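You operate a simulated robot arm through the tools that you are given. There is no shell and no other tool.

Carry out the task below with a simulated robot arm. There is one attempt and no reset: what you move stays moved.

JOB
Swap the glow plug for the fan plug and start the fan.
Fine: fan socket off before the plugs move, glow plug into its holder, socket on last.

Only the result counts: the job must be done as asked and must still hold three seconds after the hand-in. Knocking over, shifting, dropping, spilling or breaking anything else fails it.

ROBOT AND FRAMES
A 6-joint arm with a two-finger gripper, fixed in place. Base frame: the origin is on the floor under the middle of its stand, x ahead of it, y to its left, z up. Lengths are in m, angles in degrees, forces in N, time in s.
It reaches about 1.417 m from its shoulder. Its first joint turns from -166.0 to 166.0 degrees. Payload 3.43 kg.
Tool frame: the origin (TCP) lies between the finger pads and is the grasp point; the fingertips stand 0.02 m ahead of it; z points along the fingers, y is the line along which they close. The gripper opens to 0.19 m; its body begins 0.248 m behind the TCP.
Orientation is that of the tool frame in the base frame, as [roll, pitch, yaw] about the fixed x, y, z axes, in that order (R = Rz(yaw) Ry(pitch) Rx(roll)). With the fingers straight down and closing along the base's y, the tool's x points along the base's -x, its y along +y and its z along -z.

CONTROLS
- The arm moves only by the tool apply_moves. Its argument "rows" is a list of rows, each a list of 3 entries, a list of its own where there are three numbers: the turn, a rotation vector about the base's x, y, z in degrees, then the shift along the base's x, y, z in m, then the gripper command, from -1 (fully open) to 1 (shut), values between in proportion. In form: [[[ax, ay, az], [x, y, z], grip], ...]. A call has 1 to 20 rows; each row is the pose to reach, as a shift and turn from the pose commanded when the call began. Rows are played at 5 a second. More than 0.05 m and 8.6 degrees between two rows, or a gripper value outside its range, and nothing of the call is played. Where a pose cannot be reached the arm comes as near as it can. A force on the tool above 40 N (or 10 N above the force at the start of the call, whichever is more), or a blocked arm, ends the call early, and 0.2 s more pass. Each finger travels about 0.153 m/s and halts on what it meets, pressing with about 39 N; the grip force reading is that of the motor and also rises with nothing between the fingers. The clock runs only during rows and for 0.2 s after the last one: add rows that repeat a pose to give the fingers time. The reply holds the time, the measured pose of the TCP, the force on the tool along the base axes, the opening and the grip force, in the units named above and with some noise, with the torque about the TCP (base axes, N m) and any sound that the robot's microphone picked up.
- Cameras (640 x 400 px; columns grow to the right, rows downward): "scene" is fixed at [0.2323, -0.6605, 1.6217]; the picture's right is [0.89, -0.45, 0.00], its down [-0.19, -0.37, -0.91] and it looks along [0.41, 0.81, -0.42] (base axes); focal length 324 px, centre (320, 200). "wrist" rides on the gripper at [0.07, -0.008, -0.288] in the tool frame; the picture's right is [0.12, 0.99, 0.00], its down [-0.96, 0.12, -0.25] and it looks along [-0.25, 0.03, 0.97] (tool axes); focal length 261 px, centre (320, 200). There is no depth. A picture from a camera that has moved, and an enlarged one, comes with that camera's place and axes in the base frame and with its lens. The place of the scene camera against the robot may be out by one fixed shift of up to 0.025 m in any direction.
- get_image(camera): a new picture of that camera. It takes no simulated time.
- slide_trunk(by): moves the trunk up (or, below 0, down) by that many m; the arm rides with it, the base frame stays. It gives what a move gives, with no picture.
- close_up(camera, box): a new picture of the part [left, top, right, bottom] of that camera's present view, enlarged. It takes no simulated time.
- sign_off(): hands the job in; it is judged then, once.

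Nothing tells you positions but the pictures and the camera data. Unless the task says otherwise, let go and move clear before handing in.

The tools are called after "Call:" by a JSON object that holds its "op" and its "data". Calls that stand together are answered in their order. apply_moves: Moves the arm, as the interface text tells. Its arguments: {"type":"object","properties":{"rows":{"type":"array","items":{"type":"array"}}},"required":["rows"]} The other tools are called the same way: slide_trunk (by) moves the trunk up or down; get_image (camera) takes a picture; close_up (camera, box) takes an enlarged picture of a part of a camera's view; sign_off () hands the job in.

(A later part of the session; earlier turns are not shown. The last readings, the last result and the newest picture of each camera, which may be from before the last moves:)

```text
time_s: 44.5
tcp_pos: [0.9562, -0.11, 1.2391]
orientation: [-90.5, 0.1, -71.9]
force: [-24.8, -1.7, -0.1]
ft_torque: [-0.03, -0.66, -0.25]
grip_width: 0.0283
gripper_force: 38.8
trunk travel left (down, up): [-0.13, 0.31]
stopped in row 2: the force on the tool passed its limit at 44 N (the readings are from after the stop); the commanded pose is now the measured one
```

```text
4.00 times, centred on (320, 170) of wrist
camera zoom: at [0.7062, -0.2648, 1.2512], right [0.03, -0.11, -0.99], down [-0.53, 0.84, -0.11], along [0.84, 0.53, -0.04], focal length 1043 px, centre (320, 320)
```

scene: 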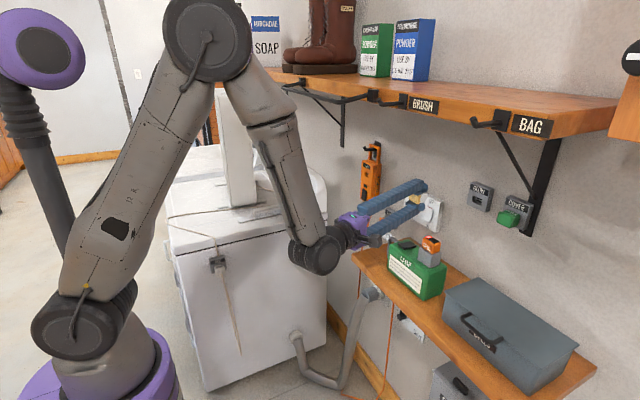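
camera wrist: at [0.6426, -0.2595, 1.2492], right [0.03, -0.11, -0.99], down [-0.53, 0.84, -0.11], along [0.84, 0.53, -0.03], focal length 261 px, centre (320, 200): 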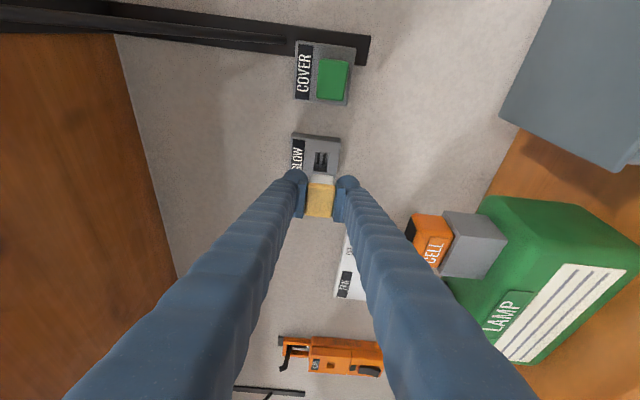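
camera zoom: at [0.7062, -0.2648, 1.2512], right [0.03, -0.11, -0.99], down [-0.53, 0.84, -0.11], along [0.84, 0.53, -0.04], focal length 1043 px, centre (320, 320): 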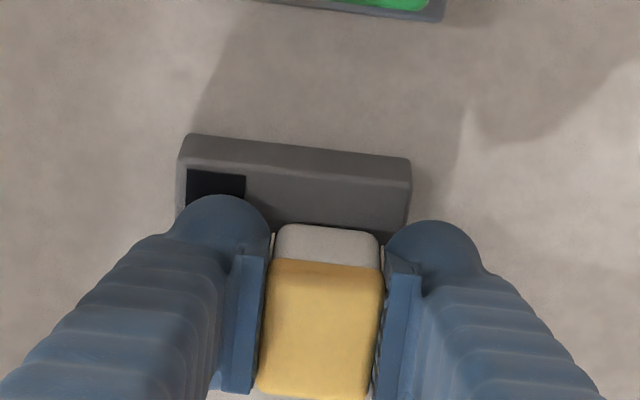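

The fingertips have reached the holder's face, but the plug (which slid 5 mm back in the grip) is not fully home. I loosen the grip by a hair, slide back 8 mm with the pads still around the plug, re-grip, and push it the rest of the way.

Call:
{"op": "apply_moves", "data": {"rows": [[[0, 0, 0], [-0.001, 0.0, 0.0], 1.0], [[0, 0, 0], [-0.001, 0.0, 0.0], 0.67], [[0, 0, 0], [-0.001, 0.0, 0.0], 0.67], [[0, 0, 0], [-0.005, 0.0, 0.0], 0.67], [[0, 0, 0], [-0.009, 0.0, 0.0], 0.67], [[0, 0, 0], [-0.009, 0.0, 0.0], 0.67]]}}

Call:
{"op": "close_up", "data": {"camera": "wrist", "box": [270, 120, 370, 220]}}

Call:
{"op": "close_up", "data": {"camera": "scene", "box": [455, 175, 505, 215]}}

```text
time_s: 45.9
tcp_pos: [0.9514, -0.1104, 1.237]
orientation: [-90.6, 0.2, -71.9]
force: [0.7, 0.0, 0.1]
ft_torque: [-0.01, 0.03, 0.04]
grip_width: 0.0316
gripper_force: 0.3
trunk travel left (down, up): [-0.13, 0.31]
```

```text
4.00 times, centred on (320, 170) of wrist
camera zoom: at [0.7002, -0.2647, 1.2493], right [0.03, -0.11, -0.99], down [-0.53, 0.84, -0.11], along [0.84, 0.53, -0.04], focal length 1043 px, centre (320, 320)
```

zoom: 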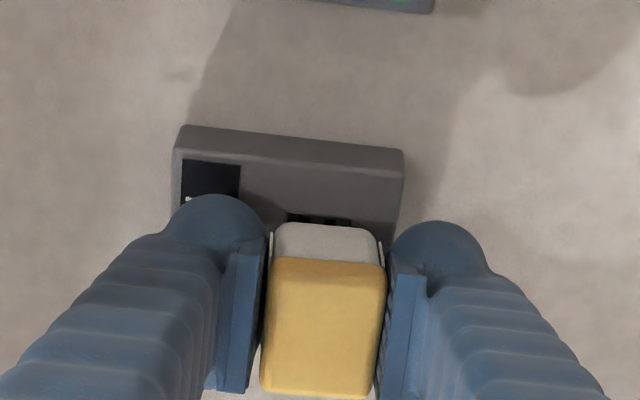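

```text
10.00 times, centred on (480, 195) of scene
camera zoom: at [0.2323, -0.6605, 1.6217], right [0.89, -0.45, 0.0], down [-0.19, -0.37, -0.91], along [0.41, 0.81, -0.42], focal length 3236 px, centre (-1280, 250)
```

zoom: 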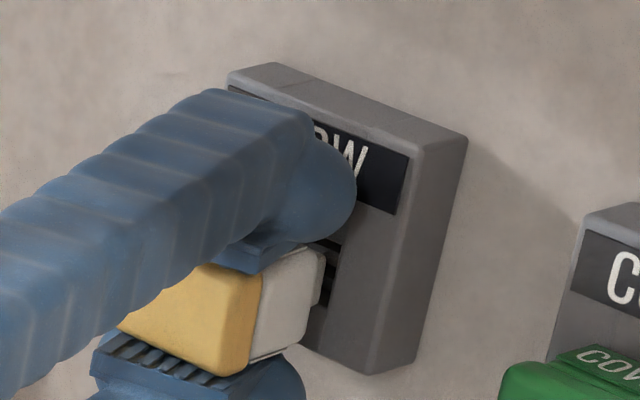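

The plug followed the gripper back, still resting between the pads, so it isn't latched yet. I'll re-close, restore the 1 mm height, and push it in again until the fingertips just meet the holder.

Call:
{"op": "apply_moves", "data": {"rows": [[[0, 0, 0], [0.0, 0.0005, 0.0012], 0.67], [[0, 0, 0], [0.0, 0.0005, 0.0012], 1.0], [[0, 0, 0], [0.0, 0.0005, 0.0012], 1.0], [[0, 0, 0], [0.0, 0.0005, 0.0012], 1.0]]}}

Call:
{"op": "close_up", "data": {"camera": "wrist", "box": [295, 140, 345, 190]}}

Call:
{"op": "close_up", "data": {"camera": "scene", "box": [465, 185, 495, 210]}}

```text
time_s: 46.9
tcp_pos: [0.9515, -0.1096, 1.2382]
orientation: [-90.5, 0.2, -71.8]
force: [0.8, -0.8, 1.3]
ft_torque: [-0.05, -0.03, -0.02]
grip_width: 0.0285
gripper_force: 39.0
trunk travel left (down, up): [-0.13, 0.31]
```

```text
8.00 times, centred on (320, 165) of wrist
camera zoom: at [0.7004, -0.2642, 1.2507], right [0.03, -0.11, -0.99], down [-0.53, 0.84, -0.11], along [0.84, 0.53, -0.04], focal length 2085 px, centre (320, 480)
```

zoom: 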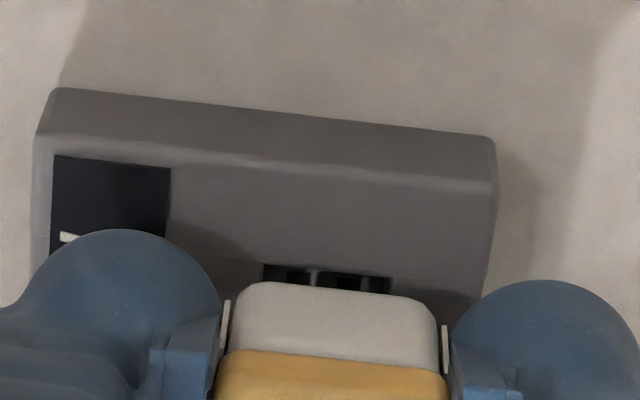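

```text
16.00 times, centred on (480, 198) of scene
camera zoom: at [0.2323, -0.6605, 1.6217], right [0.89, -0.45, 0.0], down [-0.19, -0.37, -0.91], along [0.41, 0.81, -0.42], focal length 5177 px, centre (-2240, 240)
```

zoom: 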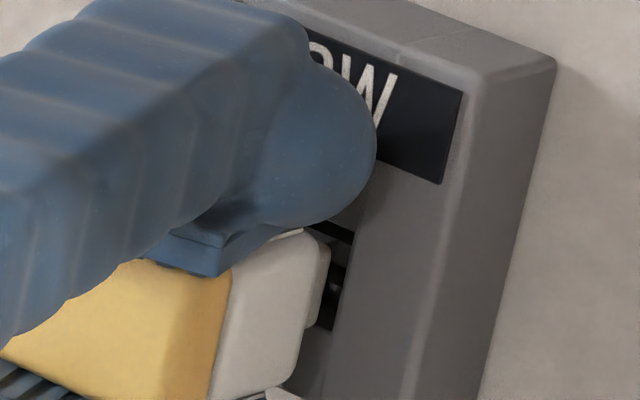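

Alignment is still within about half a millimetre. I push forward until the fingertips touch the holder face.

Call:
{"op": "apply_moves", "data": {"rows": [[[0, 0, 0], [0.0, 0.0, 0.0006], 1.0], [[0, 0, 0], [0.002, 0.0, 0.0006], 1.0], [[0, 0, 0], [0.004, 0.0, 0.0006], 1.0], [[0, 0, 0], [0.006, 0.0, 0.0006], 1.0]]}}

Call:
{"op": "close_up", "data": {"camera": "scene", "box": [465, 185, 495, 210]}}

Call:
{"op": "close_up", "data": {"camera": "wrist", "box": [295, 140, 345, 190]}}

```text
time_s: 47.9
tcp_pos: [0.9564, -0.1088, 1.2383]
orientation: [-90.6, 0.3, -71.9]
force: [-8.3, -1.1, -1.5]
ft_torque: [0.03, -0.12, -0.11]
grip_width: 0.0282
gripper_force: 38.9
trunk travel left (down, up): [-0.13, 0.31]
```

```text
16.00 times, centred on (480, 198) of scene
camera zoom: at [0.2323, -0.6605, 1.6217], right [0.89, -0.45, 0.0], down [-0.19, -0.37, -0.91], along [0.41, 0.81, -0.42], focal length 5177 px, centre (-2240, 240)
```

zoom: 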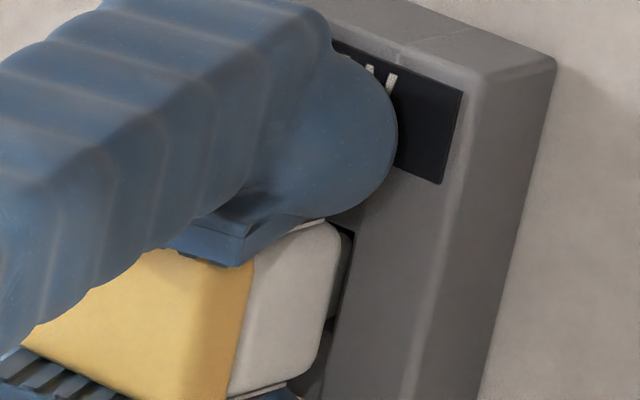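

```text
8.00 times, centred on (320, 165) of wrist
camera zoom: at [0.7059, -0.2638, 1.2514], right [0.03, -0.11, -0.99], down [-0.53, 0.84, -0.11], along [0.84, 0.53, -0.04], focal length 2085 px, centre (320, 480)
```

zoom: 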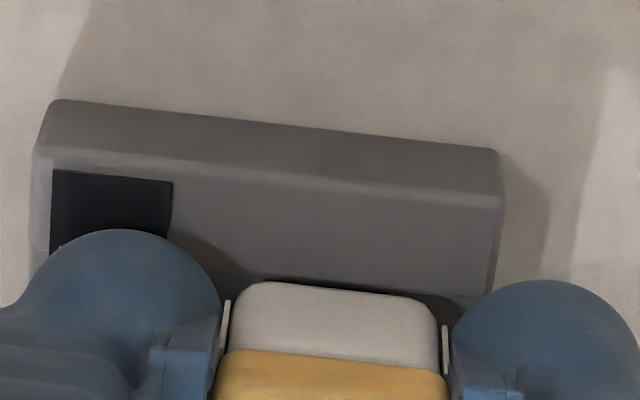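

The plug is several millimetres short of flush with its neck in the recess. I loosen the grip slightly (pads still around the plug) to see whether the recess holds it.

Call:
{"op": "apply_moves", "data": {"rows": [[[0, 0, 0], [-0.002, 0.0, 0.0], 1.0], [[0, 0, 0], [-0.002, 0.0, 0.0], 0.61], [[0, 0, 0], [-0.002, 0.0, 0.0], 0.61], [[0, 0, 0], [-0.002, 0.0, 0.0], 0.61]]}}

Call:
{"op": "close_up", "data": {"camera": "wrist", "box": [270, 120, 370, 220]}}

Call:
{"op": "close_up", "data": {"camera": "scene", "box": [455, 180, 505, 220]}}

```text
time_s: 48.9
tcp_pos: [0.9555, -0.1092, 1.24]
orientation: [-90.6, 0.3, -71.9]
force: [-0.4, -0.1, -0.4]
ft_torque: [0.01, 0.0, 0.04]
grip_width: 0.0374
gripper_force: 0.6
trunk travel left (down, up): [-0.13, 0.31]
```

```text
4.00 times, centred on (320, 170) of wrist
camera zoom: at [0.7049, -0.264, 1.2519], right [0.03, -0.11, -0.99], down [-0.53, 0.84, -0.11], along [0.84, 0.53, -0.04], focal length 1043 px, centre (320, 320)
```

zoom: 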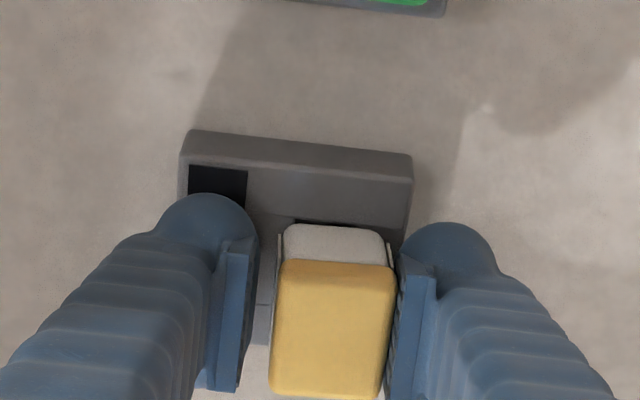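

```text
10.00 times, centred on (480, 200) of scene
camera zoom: at [0.2323, -0.6605, 1.6217], right [0.89, -0.45, 0.0], down [-0.19, -0.37, -0.91], along [0.41, 0.81, -0.42], focal length 3236 px, centre (-1280, 200)
```

zoom: 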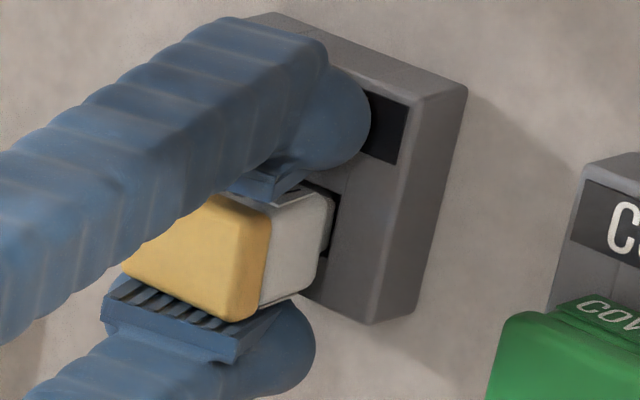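

The recess alone doesn't hold the plug, so it must be pushed flush, and for that I need a grip further back on the plug. I re-close, retreat with the plug, and will set it on a flat surface to re-grip; first back away and look at the toolbox lid.

Call:
{"op": "apply_moves", "data": {"rows": [[[0, 0, 0], [0.0, 0.0, 0.0], 1.0], [[0, 0, 0], [0.0, 0.0, 0.0], 1.0], [[0, 0, 0], [0.0, 0.0, 0.0], 1.0], [[0, 0, 0], [-0.01, 0.0, 0.0], 1.0], [[0, 0, 0], [-0.03, 0.0, 0.0], 1.0], [[0, 0, 0], [-0.06, 0.0, 0.01], 1.0], [[0, 0, 0], [-0.09, -0.02, 0.02], 1.0], [[0, 0, 0], [-0.11, -0.05, 0.03], 1.0], [[0, 0, 0], [-0.11, -0.05, 0.03], 1.0]]}}

Call:
{"op": "get_image", "data": {"camera": "wrist"}}

Call:
{"op": "close_up", "data": {"camera": "wrist", "box": [270, 120, 370, 220]}}

Call:
{"op": "get_image", "data": {"camera": "scene"}}

```text
time_s: 50.9
tcp_pos: [0.8439, -0.159, 1.2706]
orientation: [-90.6, 0.4, -71.9]
force: [-0.2, 0.1, -0.9]
ft_torque: [0.0, -0.02, 0.11]
grip_width: 0.0286
gripper_force: 39.5
trunk travel left (down, up): [-0.13, 0.31]
```

```text
taken
camera wrist: at [0.5944, -0.3131, 1.2811], right [0.03, -0.11, -0.99], down [-0.53, 0.84, -0.11], along [0.84, 0.53, -0.04], focal length 261 px, centre (320, 200)
```

wrist: 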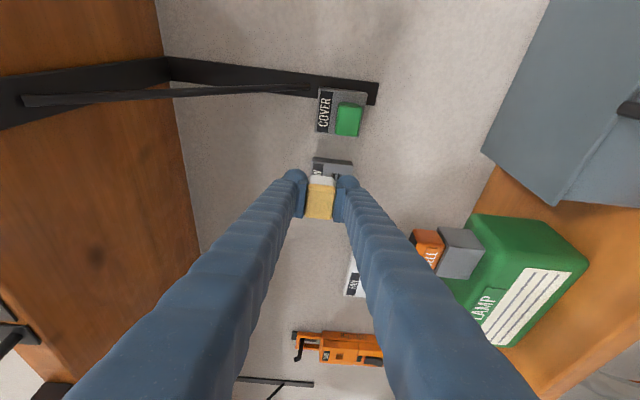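

```text
4.00 times, centred on (320, 170) of wrist
camera zoom: at [0.5944, -0.3131, 1.2811], right [0.03, -0.11, -0.99], down [-0.53, 0.84, -0.11], along [0.84, 0.53, -0.04], focal length 1043 px, centre (320, 320)
```

zoom: 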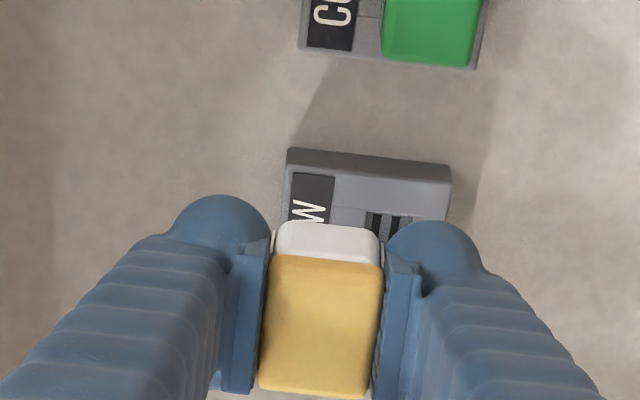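

```text
taken
```

scene: 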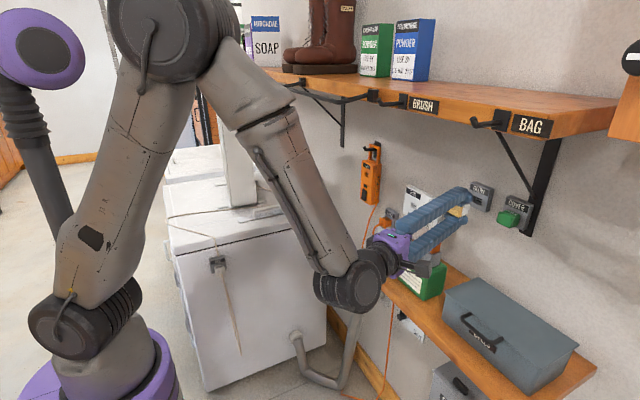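

The toolbox lid (z≈1.05, x 0.80–0.95, y below −0.20) is a clear flat surface close by. I roll the tool back so the fingers close horizontally, moving above the lid at a safe height.

Call:
{"op": "apply_moves", "data": {"rows": [[[-7.78, -2.53, 0], [0, -0.01, 0], 1.0], [[-15.56, -5.06, 0], [0, -0.02, 0], 1.0], [[-23.3, -7.59, 0], [0, -0.03, 0], 1.0], [[-31.1, -10.1, 0], [0, -0.04, 0], 1.0], [[-38.9, -12.65, 0], [0, -0.05, 0], 1.0], [[-46.7, -15.2, 0], [0, -0.06, 0], 1.0], [[-54.5, -17.7, 0], [0, -0.07, 0], 1.0], [[-62.2, -20.2, 0], [0, -0.08, 0], 1.0], [[-70.0, -22.8, 0], [0, -0.09, 0], 1.0], [[-77.8, -25.3, 0], [0, -0.1, 0], 1.0], [[-85.6, -27.8, 0], [0, -0.11, 0], 1.0], [[-85.6, -27.8, 0], [0, -0.11, 0], 1.0]]}}

Call:
{"op": "get_image", "data": {"camera": "wrist"}}

Call:
{"op": "get_image", "data": {"camera": "scene"}}

```text
time_s: 53.5
tcp_pos: [0.8456, -0.2704, 1.2683]
orientation: [-124.5, -89.8, -38.1]
force: [0.1, -0.1, -0.1]
ft_torque: [-0.01, 0.02, 0.04]
grip_width: 0.0285
gripper_force: 38.7
trunk travel left (down, up): [-0.13, 0.31]
```

```text
taken
camera wrist: at [0.5697, -0.347, 1.3411], right [0.3, -0.95, 0.12], down [-0.2, -0.18, -0.96], along [0.93, 0.26, -0.25], focal length 261 px, centre (320, 200)
```

wrist: 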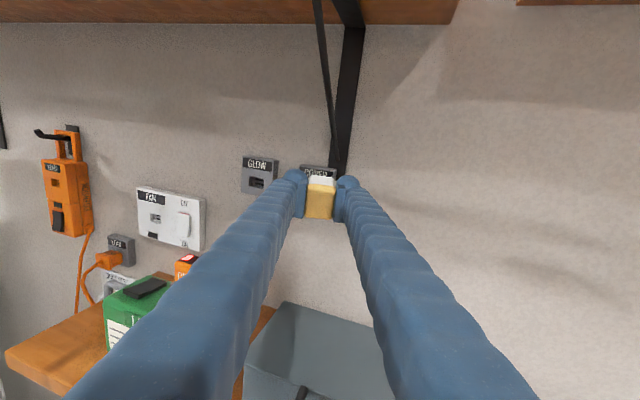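

```text
taken
```

scene: 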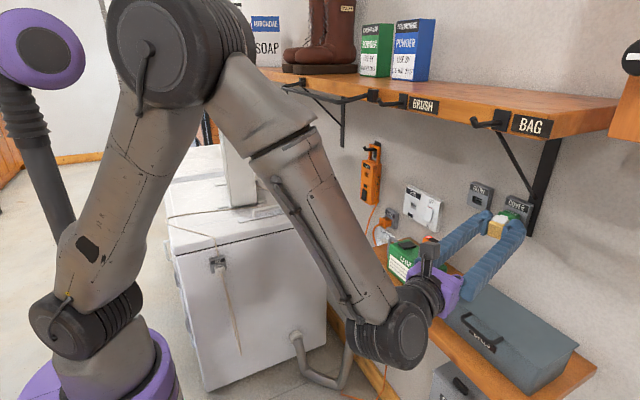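

I pitch the tool down 18° so the plug's axis becomes level, and descend to about 4 cm above the lid.

Call:
{"op": "apply_moves", "data": {"rows": [[[-1.8, 5.73, 0], [0.0, -0.005, -0.03], 1.0], [[-3.6, 11.5, 0], [0.0, -0.01, -0.065], 1.0], [[-5.38, 17.2, 0], [0.0, -0.015, -0.1], 1.0], [[-5.38, 17.2, 0], [0.005, -0.02, -0.14], 1.0], [[-5.38, 17.2, 0], [0.01, -0.02, -0.155], 1.0], [[-5.38, 17.2, 0], [0.01, -0.02, -0.155], 1.0]]}}

Call:
{"op": "get_image", "data": {"camera": "wrist"}}

Call:
{"op": "close_up", "data": {"camera": "scene", "box": [440, 200, 600, 330]}}

```text
time_s: 54.9
tcp_pos: [0.8545, -0.29, 1.113]
orientation: [-179.1, -71.8, 16.6]
force: [-0.7, 0.4, -0.7]
ft_torque: [0.01, -0.02, 0.02]
grip_width: 0.0287
gripper_force: 39.2
trunk travel left (down, up): [-0.13, 0.31]
```

```text
taken
camera wrist: at [0.6131, -0.3555, 1.2713], right [0.33, -0.94, 0.11], down [-0.48, -0.27, -0.84], along [0.81, 0.23, -0.54], focal length 261 px, centre (320, 200)
```

wrist: 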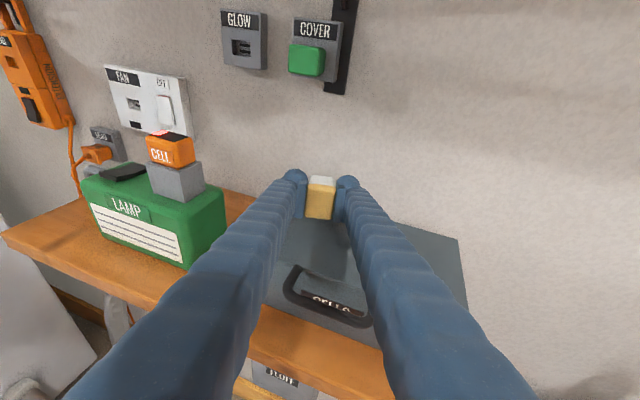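

```text
3.08 times, centred on (520, 265) of scene
camera zoom: at [0.2323, -0.6605, 1.6217], right [0.89, -0.45, 0.0], down [-0.19, -0.37, -0.91], along [0.41, 0.81, -0.42], focal length 996 px, centre (-295, 0)
```

zoom: 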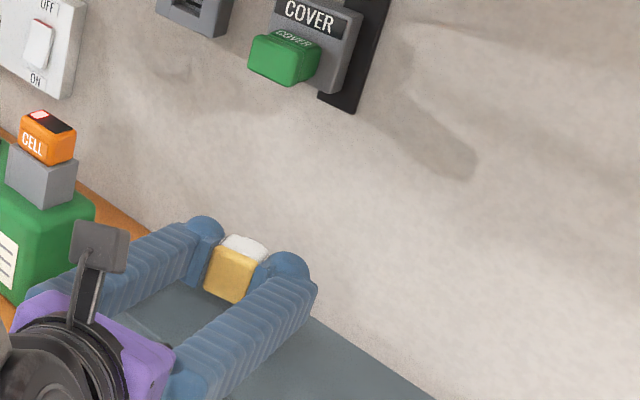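

The plug hangs clear above the lid. I descend carefully toward contact.

Call:
{"op": "apply_moves", "data": {"rows": [[[0, 0, 0], [0, 0, -0.012], 1.0], [[0, 0, 0], [0, 0, -0.024], 1.0], [[0, 0, 0], [0, 0, -0.032], 1.0], [[0, 0, 0], [0, 0, -0.036], 1.0], [[0, 0, 0], [0, 0, -0.038], 1.0]]}}

Call:
{"op": "close_up", "data": {"camera": "scene", "box": [470, 240, 560, 310]}}

```text
time_s: 55.6
tcp_pos: [0.8584, -0.2908, 1.0966]
orientation: [179.4, -72.8, 18.0]
force: [4.1, -1.0, 10.9]
ft_torque: [0.08, -0.08, -0.05]
grip_width: 0.0288
gripper_force: 39.3
trunk travel left (down, up): [-0.13, 0.31]
stopped in row 3: the force on the tool passed its limit at 46 N (the readings are from after the stop); the commanded pose is now the measured one
```

```text
5.71 times, centred on (515, 275) of scene
camera zoom: at [0.2323, -0.6605, 1.6217], right [0.89, -0.45, 0.0], down [-0.19, -0.37, -0.91], along [0.41, 0.81, -0.42], focal length 1849 px, centre (-794, -229)
```

zoom: 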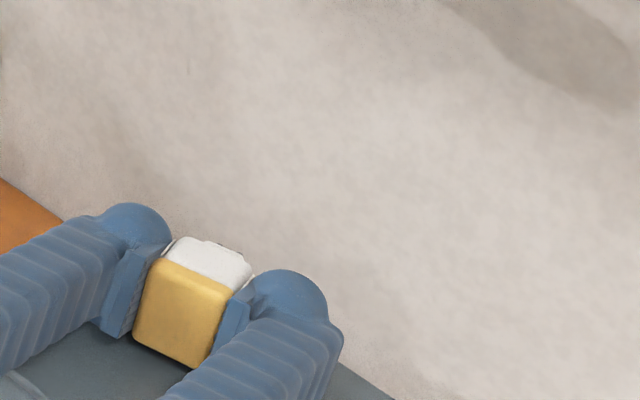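

Contact with the lid came at TCP z≈1.097. Now I open the fingers just a little so the plug settles on the lid, still between the pads.

Call:
{"op": "apply_moves", "data": {"rows": [[[0, 0, 0], [0, 0, 0.0005], 1.0], [[0, 0, 0], [0, 0, 0.0005], 0.65], [[0, 0, 0], [0, 0, 0.0005], 0.65], [[0, 0, 0], [0, 0, 0.0005], 0.65]]}}

Call:
{"op": "close_up", "data": {"camera": "wrist", "box": [270, 120, 370, 220]}}

Call:
{"op": "close_up", "data": {"camera": "scene", "box": [470, 240, 560, 310]}}

```text
time_s: 56.6
tcp_pos: [0.8564, -0.2914, 1.0965]
orientation: [179.5, -72.6, 17.8]
force: [7.4, -4.1, 23.7]
ft_torque: [0.07, -0.24, -0.01]
grip_width: 0.0317
gripper_force: 0.1
trunk travel left (down, up): [-0.13, 0.31]
```

```text
4.00 times, centred on (320, 170) of wrist
camera zoom: at [0.6128, -0.3568, 1.2511], right [0.33, -0.94, 0.12], down [-0.46, -0.27, -0.84], along [0.82, 0.23, -0.52], focal length 1043 px, centre (320, 320)
```

zoom: 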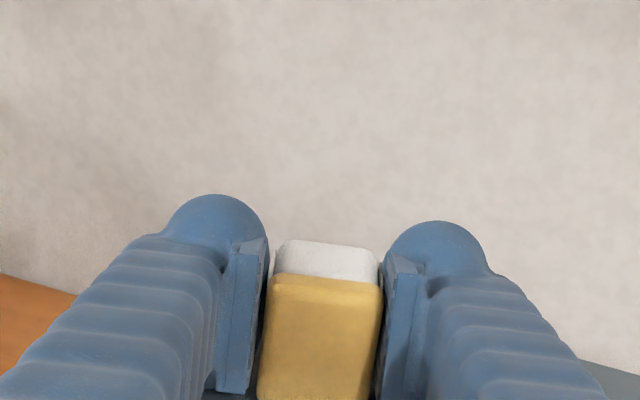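

```text
5.71 times, centred on (515, 275) of scene
camera zoom: at [0.2323, -0.6605, 1.6217], right [0.89, -0.45, 0.0], down [-0.19, -0.37, -0.91], along [0.41, 0.81, -0.42], focal length 1849 px, centre (-794, -229)
```

zoom: 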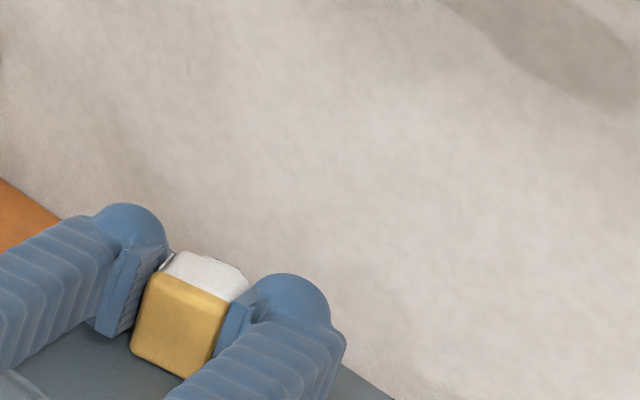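

The plug has settled on the lid. I relieve the contact and slide the open fingers back about 10 mm along the plug's axis.

Call:
{"op": "apply_moves", "data": {"rows": [[[0, 0, 0], [0, 0, 0.003], 0.65], [[0, 0, 0], [0, 0, 0.004], 0.65], [[0, 0, 0], [-0.005, -0.0016, 0.004], 0.65], [[0, 0, 0], [-0.0095, -0.0031, 0.004], 0.65], [[0, 0, 0], [-0.0095, -0.0031, 0.004], 0.65]]}}

Call:
{"op": "close_up", "data": {"camera": "wrist", "box": [270, 120, 370, 220]}}

Call:
{"op": "close_up", "data": {"camera": "scene", "box": [470, 240, 560, 310]}}

```text
time_s: 57.8
tcp_pos: [0.8462, -0.2924, 1.0979]
orientation: [179.8, -72.4, 17.3]
force: [-0.2, -0.3, -0.4]
ft_torque: [0.01, 0.01, 0.0]
grip_width: 0.0333
gripper_force: 0.0
trunk travel left (down, up): [-0.13, 0.31]
```

```text
4.00 times, centred on (320, 170) of wrist
camera zoom: at [0.6039, -0.3589, 1.2532], right [0.33, -0.94, 0.11], down [-0.47, -0.27, -0.84], along [0.82, 0.23, -0.53], focal length 1043 px, centre (320, 320)
```

zoom: 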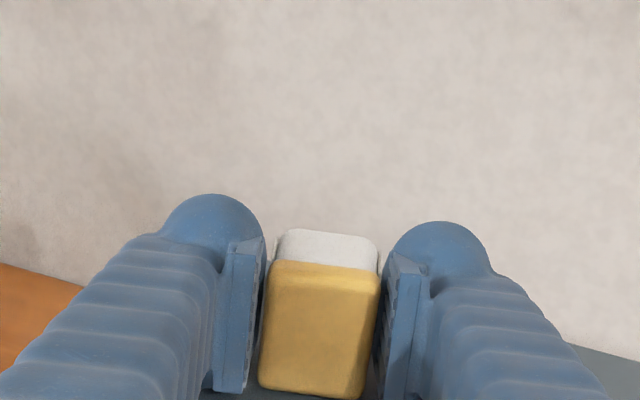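

```text
5.71 times, centred on (515, 275) of scene
camera zoom: at [0.2323, -0.6605, 1.6217], right [0.89, -0.45, 0.0], down [-0.19, -0.37, -0.91], along [0.41, 0.81, -0.42], focal length 1849 px, centre (-794, -229)
```

zoom: 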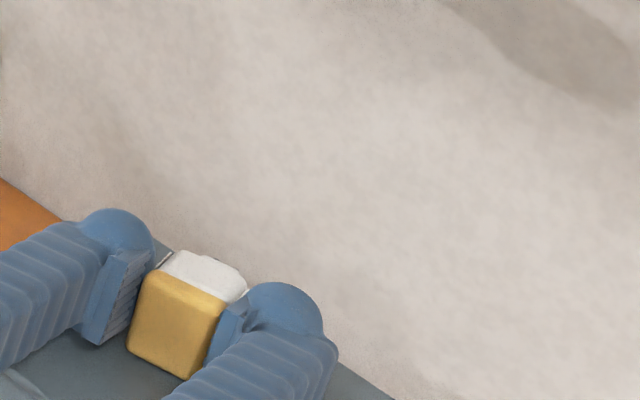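

The fingers moved back about 8 mm relative to the plug. A further 3 mm, then I re-grip.

Call:
{"op": "apply_moves", "data": {"rows": [[[0, 0, 0], [-0.0028, -0.0009, -0.0005], 0.65], [[0, 0, 0], [-0.0028, -0.0009, -0.0005], 0.8], [[0, 0, 0], [-0.0028, -0.0009, -0.0005], 1.0], [[0, 0, 0], [-0.0028, -0.0009, -0.0005], 1.0], [[0, 0, 0], [-0.0028, -0.0009, -0.0005], 1.0]]}}

Call:
{"op": "close_up", "data": {"camera": "wrist", "box": [270, 120, 370, 220]}}

Call:
{"op": "close_up", "data": {"camera": "scene", "box": [470, 240, 560, 310]}}

```text
time_s: 59.0
tcp_pos: [0.8437, -0.2937, 1.0988]
orientation: [179.8, -72.6, 17.7]
force: [0.6, 0.3, 0.1]
ft_torque: [-0.03, 0.01, 0.0]
grip_width: 0.0301
gripper_force: 39.2
trunk travel left (down, up): [-0.13, 0.31]
```

```text
4.00 times, centred on (320, 170) of wrist
camera zoom: at [0.6017, -0.3603, 1.2531], right [0.33, -0.94, 0.11], down [-0.47, -0.27, -0.84], along [0.82, 0.23, -0.52], focal length 1043 px, centre (320, 320)
```

zoom: 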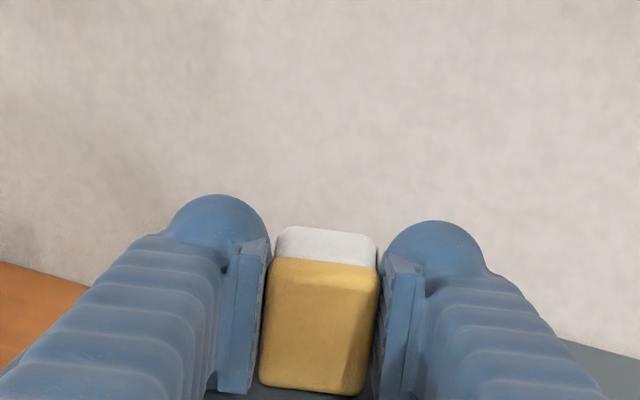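

```text
5.71 times, centred on (515, 275) of scene
camera zoom: at [0.2323, -0.6605, 1.6217], right [0.89, -0.45, 0.0], down [-0.19, -0.37, -0.91], along [0.41, 0.81, -0.42], focal length 1849 px, centre (-794, -229)
```

zoom: 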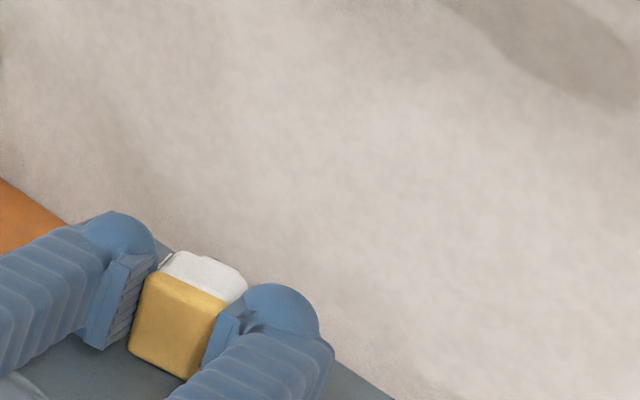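

Gripped again (30 mm, slightly more than before – maybe a little skewed). I lift and check.

Call:
{"op": "apply_moves", "data": {"rows": [[[0, 0, 0], [0, 0, 0.004], 1.0], [[0, 0, 0], [0, 0, 0.012], 1.0], [[0, 0, 0], [0, 0, 0.03], 1.0], [[0, 0, 0], [0, 0, 0.05], 1.0], [[0, 0, 0], [0, 0, 0.05], 1.0]]}}

Call:
{"op": "close_up", "data": {"camera": "wrist", "box": [270, 120, 370, 220]}}

Call:
{"op": "close_up", "data": {"camera": "scene", "box": [470, 210, 560, 280]}}

Call:
{"op": "get_image", "data": {"camera": "scene"}}

```text
time_s: 60.2
tcp_pos: [0.8444, -0.2931, 1.1498]
orientation: [179.7, -72.6, 17.7]
force: [0.3, 0.3, -0.2]
ft_torque: [-0.01, 0.01, 0.0]
grip_width: 0.0303
gripper_force: 39.1
trunk travel left (down, up): [-0.13, 0.31]
```

```text
4.00 times, centred on (320, 170) of wrist
camera zoom: at [0.6011, -0.3597, 1.3037], right [0.33, -0.94, 0.12], down [-0.47, -0.27, -0.84], along [0.82, 0.23, -0.52], focal length 1043 px, centre (320, 320)
```

zoom: 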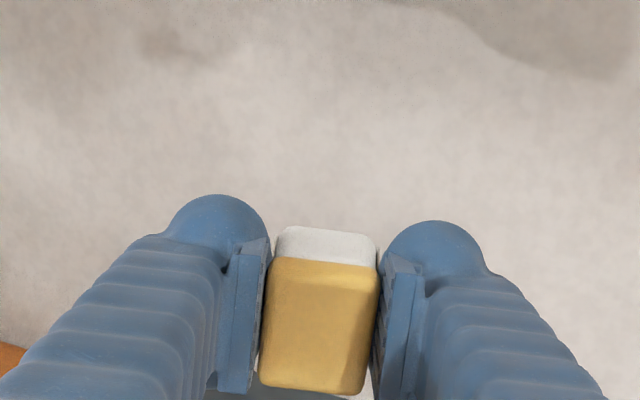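

```text
5.71 times, centred on (515, 245) of scene
camera zoom: at [0.2323, -0.6605, 1.6217], right [0.89, -0.45, 0.0], down [-0.19, -0.37, -0.91], along [0.41, 0.81, -0.42], focal length 1849 px, centre (-794, -57)
```

zoom: 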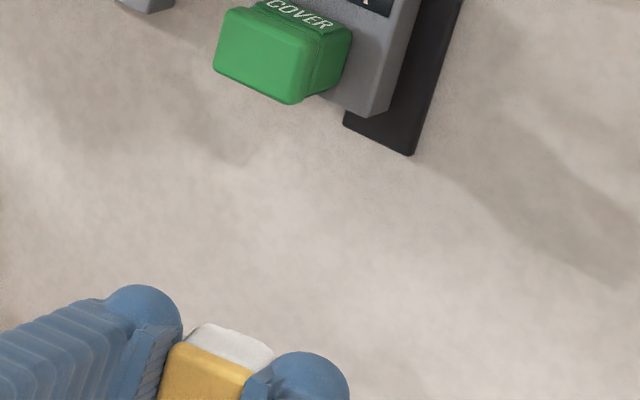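

```text
taken
```

scene: 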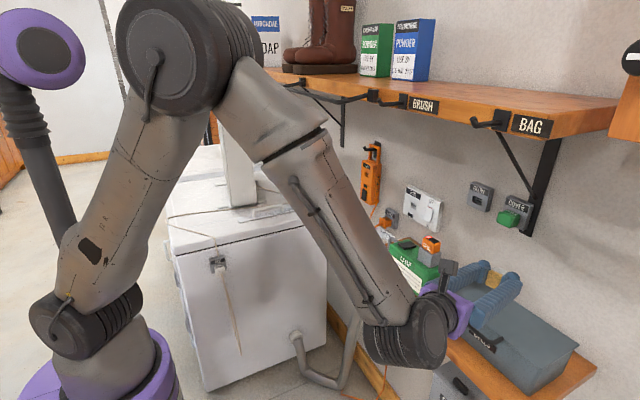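

Plug is lifted and secure; the toolbox hasn't moved. Now I level the tool again and rise.

Call:
{"op": "apply_moves", "data": {"rows": [[[0, 0, 0], [0, 0, 0.03], 1.0], [[1.76, -5.53, 0], [0.0, 0.0, 0.06], 1.0], [[3.53, -11.07, 0], [0.0, 0.01, 0.09], 1.0], [[5.29, -16.6, 0], [0.0, 0.02, 0.12], 1.0], [[5.29, -16.6, 0], [0.0, 0.02, 0.12], 1.0]]}}

```text
time_s: 61.4
tcp_pos: [0.8426, -0.2752, 1.2687]
orientation: [154.0, -90.0, 43.3]
force: [0.6, 1.4, -0.6]
ft_torque: [-0.03, 0.02, 0.0]
grip_width: 0.0302
gripper_force: 38.9
trunk travel left (down, up): [-0.13, 0.31]
```

Level again. Rolling back to vertical closing while moving toward the GLOW holder.

Call:
{"op": "apply_moves", "data": {"rows": [[[7.81, 2.43, 0], [0, 0.01, 0], 1.0], [[15.6, 4.86, 0], [0, 0.02, 0], 1.0], [[23.4, 7.29, 0], [0, 0.03, 0], 1.0], [[31.2, 9.72, 0], [0, 0.04, 0], 1.0], [[39.1, 12.1, 0], [0, 0.05, 0], 1.0], [[46.9, 14.6, 0], [0, 0.06, 0], 1.0], [[54.7, 17.0, 0], [0, 0.07, 0], 1.0], [[62.5, 19.4, 0], [0, 0.08, 0], 1.0], [[70.3, 21.9, 0], [0, 0.09, 0], 1.0], [[78.1, 24.3, 0], [0, 0.1, 0], 1.0], [[85.95, 26.7, 0], [0, 0.11, 0], 1.0], [[85.95, 26.7, 0], [0, 0.11, 0], 1.0]]}}

Call:
{"op": "get_image", "data": {"camera": "wrist"}}

Call:
{"op": "close_up", "data": {"camera": "wrist", "box": [270, 120, 370, 220]}}

Call:
{"op": "close_up", "data": {"camera": "scene", "box": [430, 170, 500, 225]}}

```text
time_s: 64.0
tcp_pos: [0.8441, -0.1651, 1.2694]
orientation: [-90.0, 0.1, -72.8]
force: [-0.2, 0.4, -0.3]
ft_torque: [0.01, 0.02, -0.02]
grip_width: 0.0305
gripper_force: 38.6
trunk travel left (down, up): [-0.13, 0.31]
```

```text
taken
camera wrist: at [0.5922, -0.3154, 1.278], right [0.04, -0.11, -0.99], down [-0.52, 0.85, -0.11], along [0.85, 0.52, -0.03], focal length 261 px, centre (320, 200)
```

wrist: 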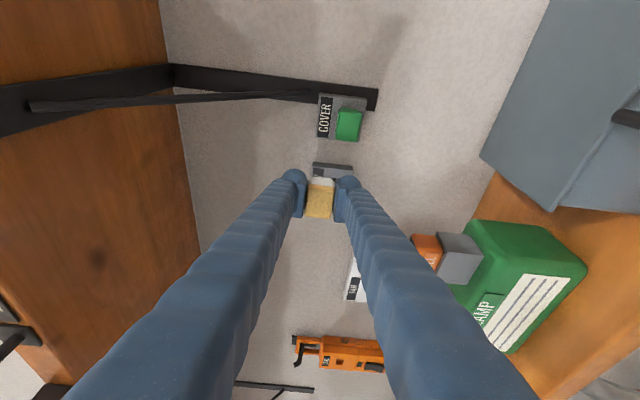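

```text
4.00 times, centred on (320, 170) of wrist
camera zoom: at [0.5922, -0.3154, 1.278], right [0.04, -0.11, -0.99], down [-0.52, 0.85, -0.11], along [0.85, 0.52, -0.03], focal length 1043 px, centre (320, 320)
```

zoom: 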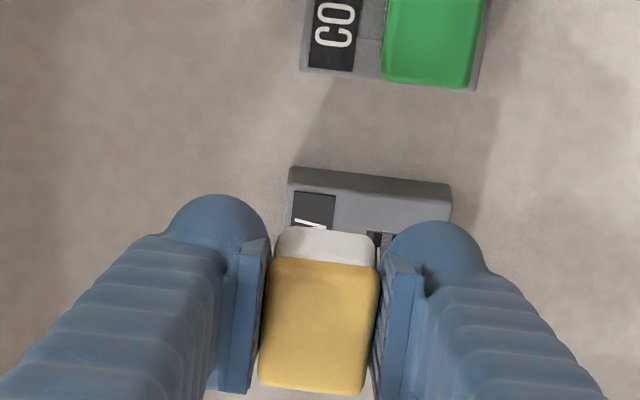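

```text
7.27 times, centred on (465, 198) of scene
camera zoom: at [0.2323, -0.6605, 1.6217], right [0.89, -0.45, 0.0], down [-0.19, -0.37, -0.91], along [0.41, 0.81, -0.42], focal length 2353 px, centre (-734, 218)
```

zoom: 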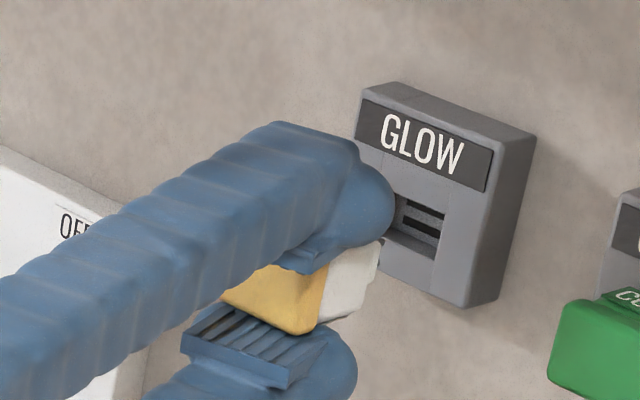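

Call:
{"op": "close_up", "data": {"camera": "scene", "box": [450, 190, 480, 215]}}

Call:
{"op": "close_up", "data": {"camera": "wrist", "box": [295, 165, 345, 215]}}

```text
16.00 times, centred on (465, 202) of scene
camera zoom: at [0.2323, -0.6605, 1.6217], right [0.89, -0.45, 0.0], down [-0.19, -0.37, -0.91], along [0.41, 0.81, -0.42], focal length 5177 px, centre (-2000, 160)
```

zoom: 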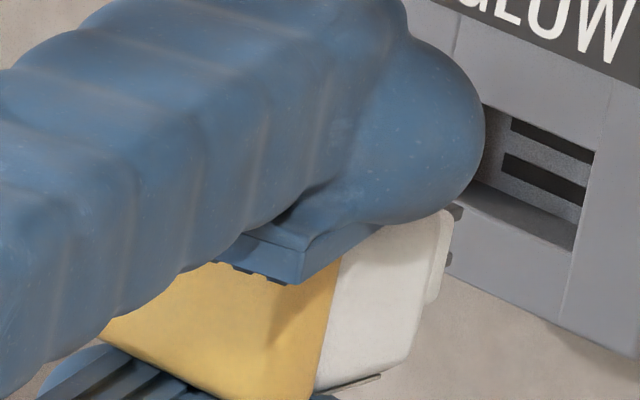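

```text
8.00 times, centred on (320, 190) of wrist
camera zoom: at [0.5922, -0.3154, 1.278], right [0.04, -0.11, -0.99], down [-0.52, 0.85, -0.11], along [0.85, 0.52, -0.03], focal length 2085 px, centre (320, 280)
```

zoom: 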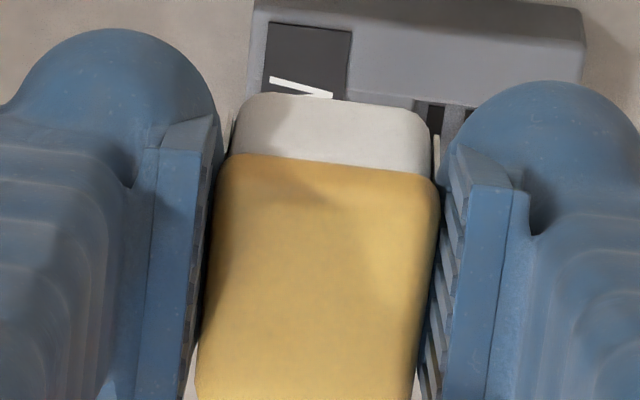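

I move to the pre-insert standoff with the estimated new offset, then compare the blades' image position with the known-aligned reference.

Call:
{"op": "apply_moves", "data": {"rows": [[[0, 0, 0], [0.01, 0.02, -0.01], 1.0], [[0, 0, 0], [0.025, 0.04, -0.02], 1.0], [[0, 0, 0], [0.04, 0.051, -0.03], 1.0], [[0, 0, 0], [0.047, 0.051, -0.03], 1.0], [[0, 0, 0], [0.047, 0.051, -0.03], 1.0]]}}

Call:
{"op": "close_up", "data": {"camera": "scene", "box": [455, 185, 485, 210]}}

Call:
{"op": "close_up", "data": {"camera": "wrist", "box": [295, 135, 345, 185]}}

```text
time_s: 65.2
tcp_pos: [0.8926, -0.1124, 1.2394]
orientation: [-89.9, -0.1, -72.8]
force: [1.0, 0.4, -1.1]
ft_torque: [0.0, 0.07, 0.02]
grip_width: 0.0308
gripper_force: 39.0
trunk travel left (down, up): [-0.13, 0.31]
```

```text
16.00 times, centred on (470, 198) of scene
camera zoom: at [0.2323, -0.6605, 1.6217], right [0.89, -0.45, 0.0], down [-0.19, -0.37, -0.91], along [0.41, 0.81, -0.42], focal length 5177 px, centre (-2080, 240)
```

zoom: 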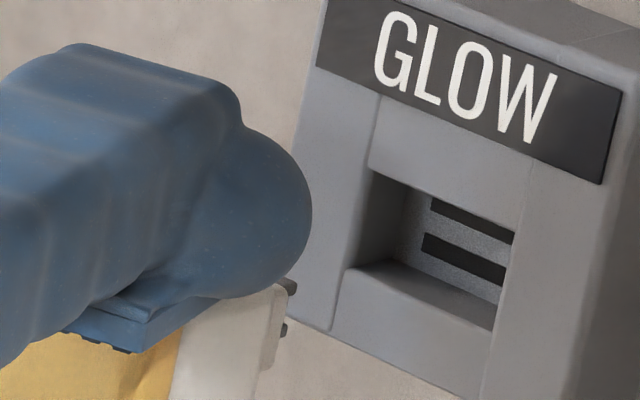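

```text
8.00 times, centred on (320, 160) of wrist
camera zoom: at [0.6401, -0.2645, 1.2474], right [0.04, -0.11, -0.99], down [-0.52, 0.85, -0.12], along [0.85, 0.52, -0.03], focal length 2085 px, centre (320, 520)
```

zoom: 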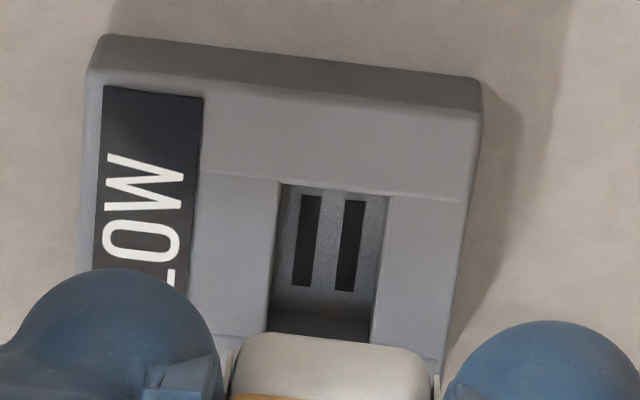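

The plug seems to have picked up a slight nose-up tilt in the new grip. I zoom in tightly on the blades to measure it.

Call:
{"op": "close_up", "data": {"camera": "scene", "box": [462, 196, 478, 208]}}

Call:
{"op": "close_up", "data": {"camera": "wrist", "box": [300, 170, 345, 220]}}

```text
16.00 times, centred on (470, 202) of scene
camera zoom: at [0.2323, -0.6605, 1.6217], right [0.89, -0.45, 0.0], down [-0.19, -0.37, -0.91], along [0.41, 0.81, -0.42], focal length 5177 px, centre (-2080, 168)
```

zoom: 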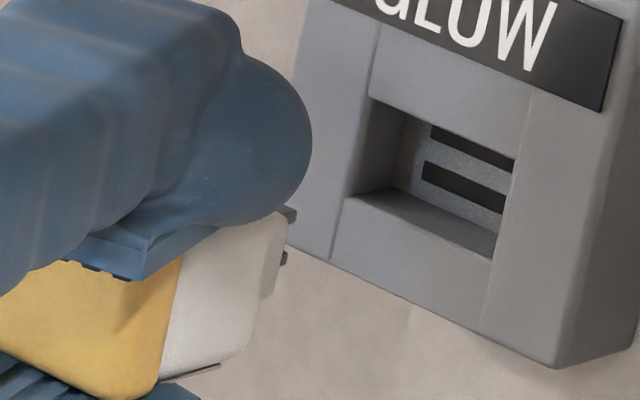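

```text
8.00 times, centred on (322, 195) of wrist
camera zoom: at [0.6401, -0.2645, 1.2474], right [0.04, -0.11, -0.99], down [-0.52, 0.85, -0.12], along [0.85, 0.52, -0.03], focal length 2085 px, centre (300, 240)
```

zoom: 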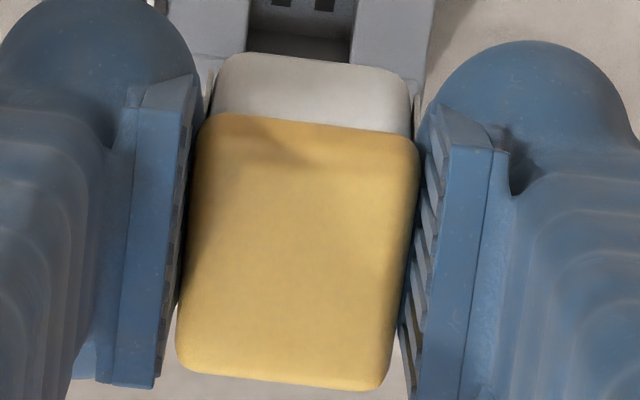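

The plug turns out to be level within a degree; relative to the reference it needs about 2.5 mm to the right and 1 mm up. I apply that and push in.

Call:
{"op": "apply_moves", "data": {"rows": [[[0, 0, 0], [0.0, -0.0025, 0.0009], 1.0], [[0, 0, 0], [0.015, -0.0025, 0.0009], 1.0], [[0, 0, 0], [0.03, -0.0025, 0.0009], 1.0], [[0, 0, 0], [0.04, -0.0025, 0.0009], 1.0], [[0, 0, 0], [0.045, -0.0025, 0.0009], 1.0], [[0, 0, 0], [0.049, -0.0025, 0.0009], 1.0]]}}

Call:
{"op": "close_up", "data": {"camera": "scene", "box": [460, 183, 490, 208]}}

Call:
{"op": "close_up", "data": {"camera": "wrist", "box": [295, 145, 345, 195]}}

```text
time_s: 66.6
tcp_pos: [0.9416, -0.1161, 1.239]
orientation: [-89.9, 0.0, -72.9]
force: [-0.1, -1.8, -1.4]
ft_torque: [-0.04, 0.04, -0.05]
grip_width: 0.0302
gripper_force: 39.1
trunk travel left (down, up): [-0.13, 0.31]
```

```text
16.00 times, centred on (475, 196) of scene
camera zoom: at [0.2323, -0.6605, 1.6217], right [0.89, -0.45, 0.0], down [-0.19, -0.37, -0.91], along [0.41, 0.81, -0.42], focal length 5177 px, centre (-2160, 272)
```

zoom: 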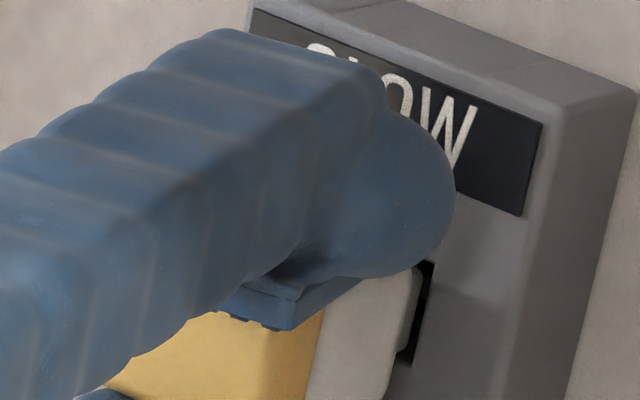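

```text
8.00 times, centred on (320, 170) of wrist
camera zoom: at [0.6889, -0.2675, 1.2481], right [0.04, -0.11, -0.99], down [-0.52, 0.85, -0.12], along [0.85, 0.52, -0.03], focal length 2085 px, centre (320, 440)
```

zoom: 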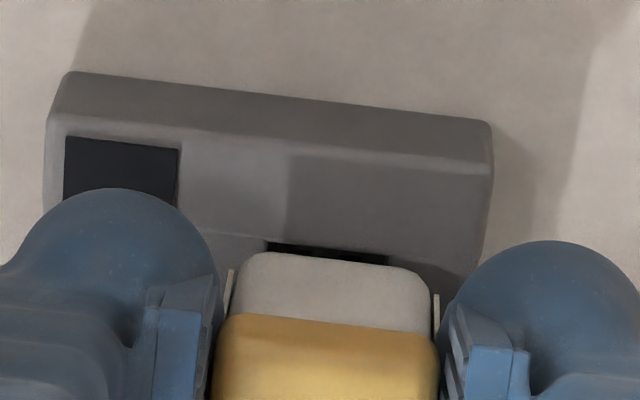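

Entering cleanly. Continuing to the seat.

Call:
{"op": "apply_moves", "data": {"rows": [[[0, 0, 0], [0.003, 0.0, 0.0], 1.0], [[0, 0, 0], [0.006, 0.0, 0.0], 1.0], [[0, 0, 0], [0.009, 0.0, 0.0], 1.0], [[0, 0, 0], [0.011, 0.0, 0.0], 1.0]]}}

Call:
{"op": "close_up", "data": {"camera": "scene", "box": [460, 183, 490, 208]}}

Call:
{"op": "close_up", "data": {"camera": "wrist", "box": [295, 145, 345, 195]}}

```text
time_s: 67.6
tcp_pos: [0.9496, -0.115, 1.2407]
orientation: [-89.9, 0.0, -72.7]
force: [-31.9, -3.8, -11.0]
ft_torque: [-0.19, 0.08, 0.49]
grip_width: 0.0303
gripper_force: 39.0
trunk travel left (down, up): [-0.13, 0.31]
```

```text
16.00 times, centred on (475, 196) of scene
camera zoom: at [0.2323, -0.6605, 1.6217], right [0.89, -0.45, 0.0], down [-0.19, -0.37, -0.91], along [0.41, 0.81, -0.42], focal length 5177 px, centre (-2160, 272)
```

zoom: 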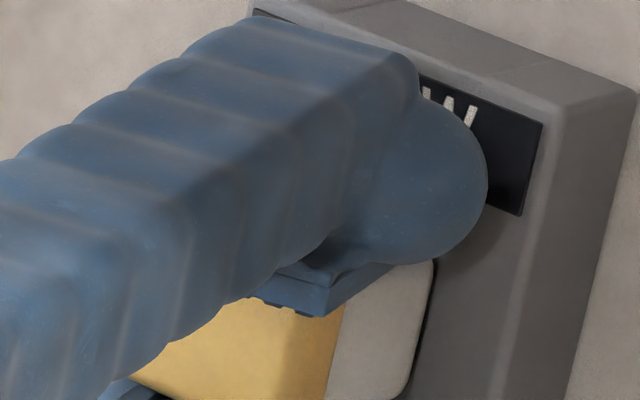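

```text
8.00 times, centred on (320, 170) of wrist
camera zoom: at [0.6974, -0.2672, 1.2487], right [0.04, -0.11, -0.99], down [-0.52, 0.85, -0.11], along [0.85, 0.52, -0.03], focal length 2085 px, centre (320, 440)
```

zoom: 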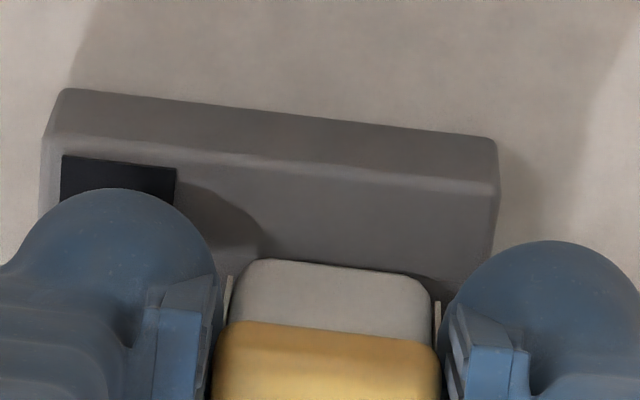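

The base looks almost flush with the holder and force has risen to 32 N. I relax and open slightly, with pads still around the plug, to test whether it's held.

Call:
{"op": "apply_moves", "data": {"rows": [[[0, 0, 0], [-0.002, 0.0, 0.0], 1.0], [[0, 0, 0], [-0.003, 0.0, 0.0], 0.62], [[0, 0, 0], [-0.003, 0.0, 0.0], 0.6], [[0, 0, 0], [-0.003, 0.0, 0.0], 0.6], [[0, 0, 0], [-0.003, 0.0, 0.0], 0.6]]}}

Call:
{"op": "close_up", "data": {"camera": "wrist", "box": [270, 120, 370, 220]}}

Call:
{"op": "close_up", "data": {"camera": "scene", "box": [455, 180, 505, 220]}}

```text
time_s: 68.8
tcp_pos: [0.9485, -0.1154, 1.2404]
orientation: [-89.9, 0.0, -72.9]
force: [-0.2, 0.0, 1.2]
ft_torque: [0.02, -0.01, -0.01]
grip_width: 0.0381
gripper_force: 0.1
trunk travel left (down, up): [-0.13, 0.31]
```

```text
4.00 times, centred on (320, 170) of wrist
camera zoom: at [0.6962, -0.267, 1.2484], right [0.04, -0.11, -0.99], down [-0.52, 0.85, -0.12], along [0.85, 0.52, -0.03], focal length 1043 px, centre (320, 320)
```

zoom: 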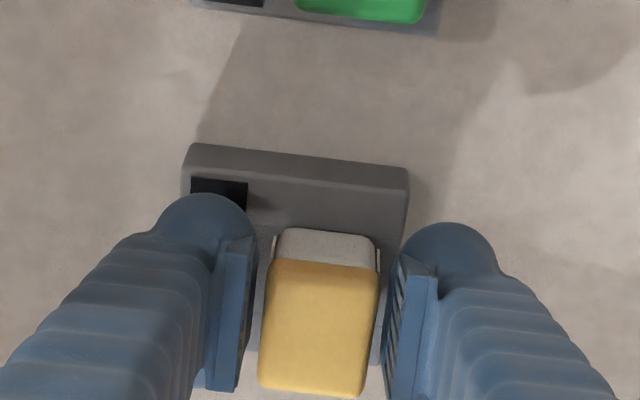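

```text
10.00 times, centred on (480, 200) of scene
camera zoom: at [0.2323, -0.6605, 1.6217], right [0.89, -0.45, 0.0], down [-0.19, -0.37, -0.91], along [0.41, 0.81, -0.42], focal length 3236 px, centre (-1280, 200)
```

zoom: 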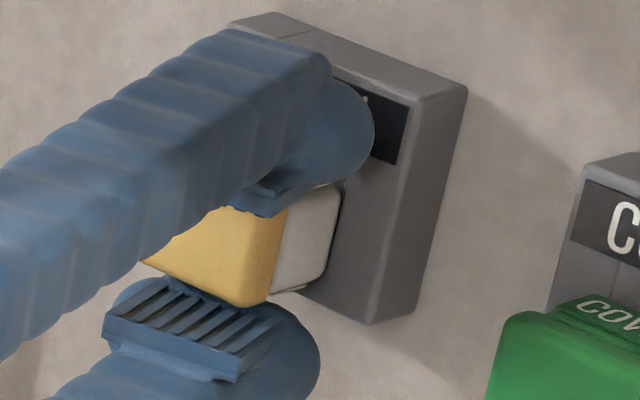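

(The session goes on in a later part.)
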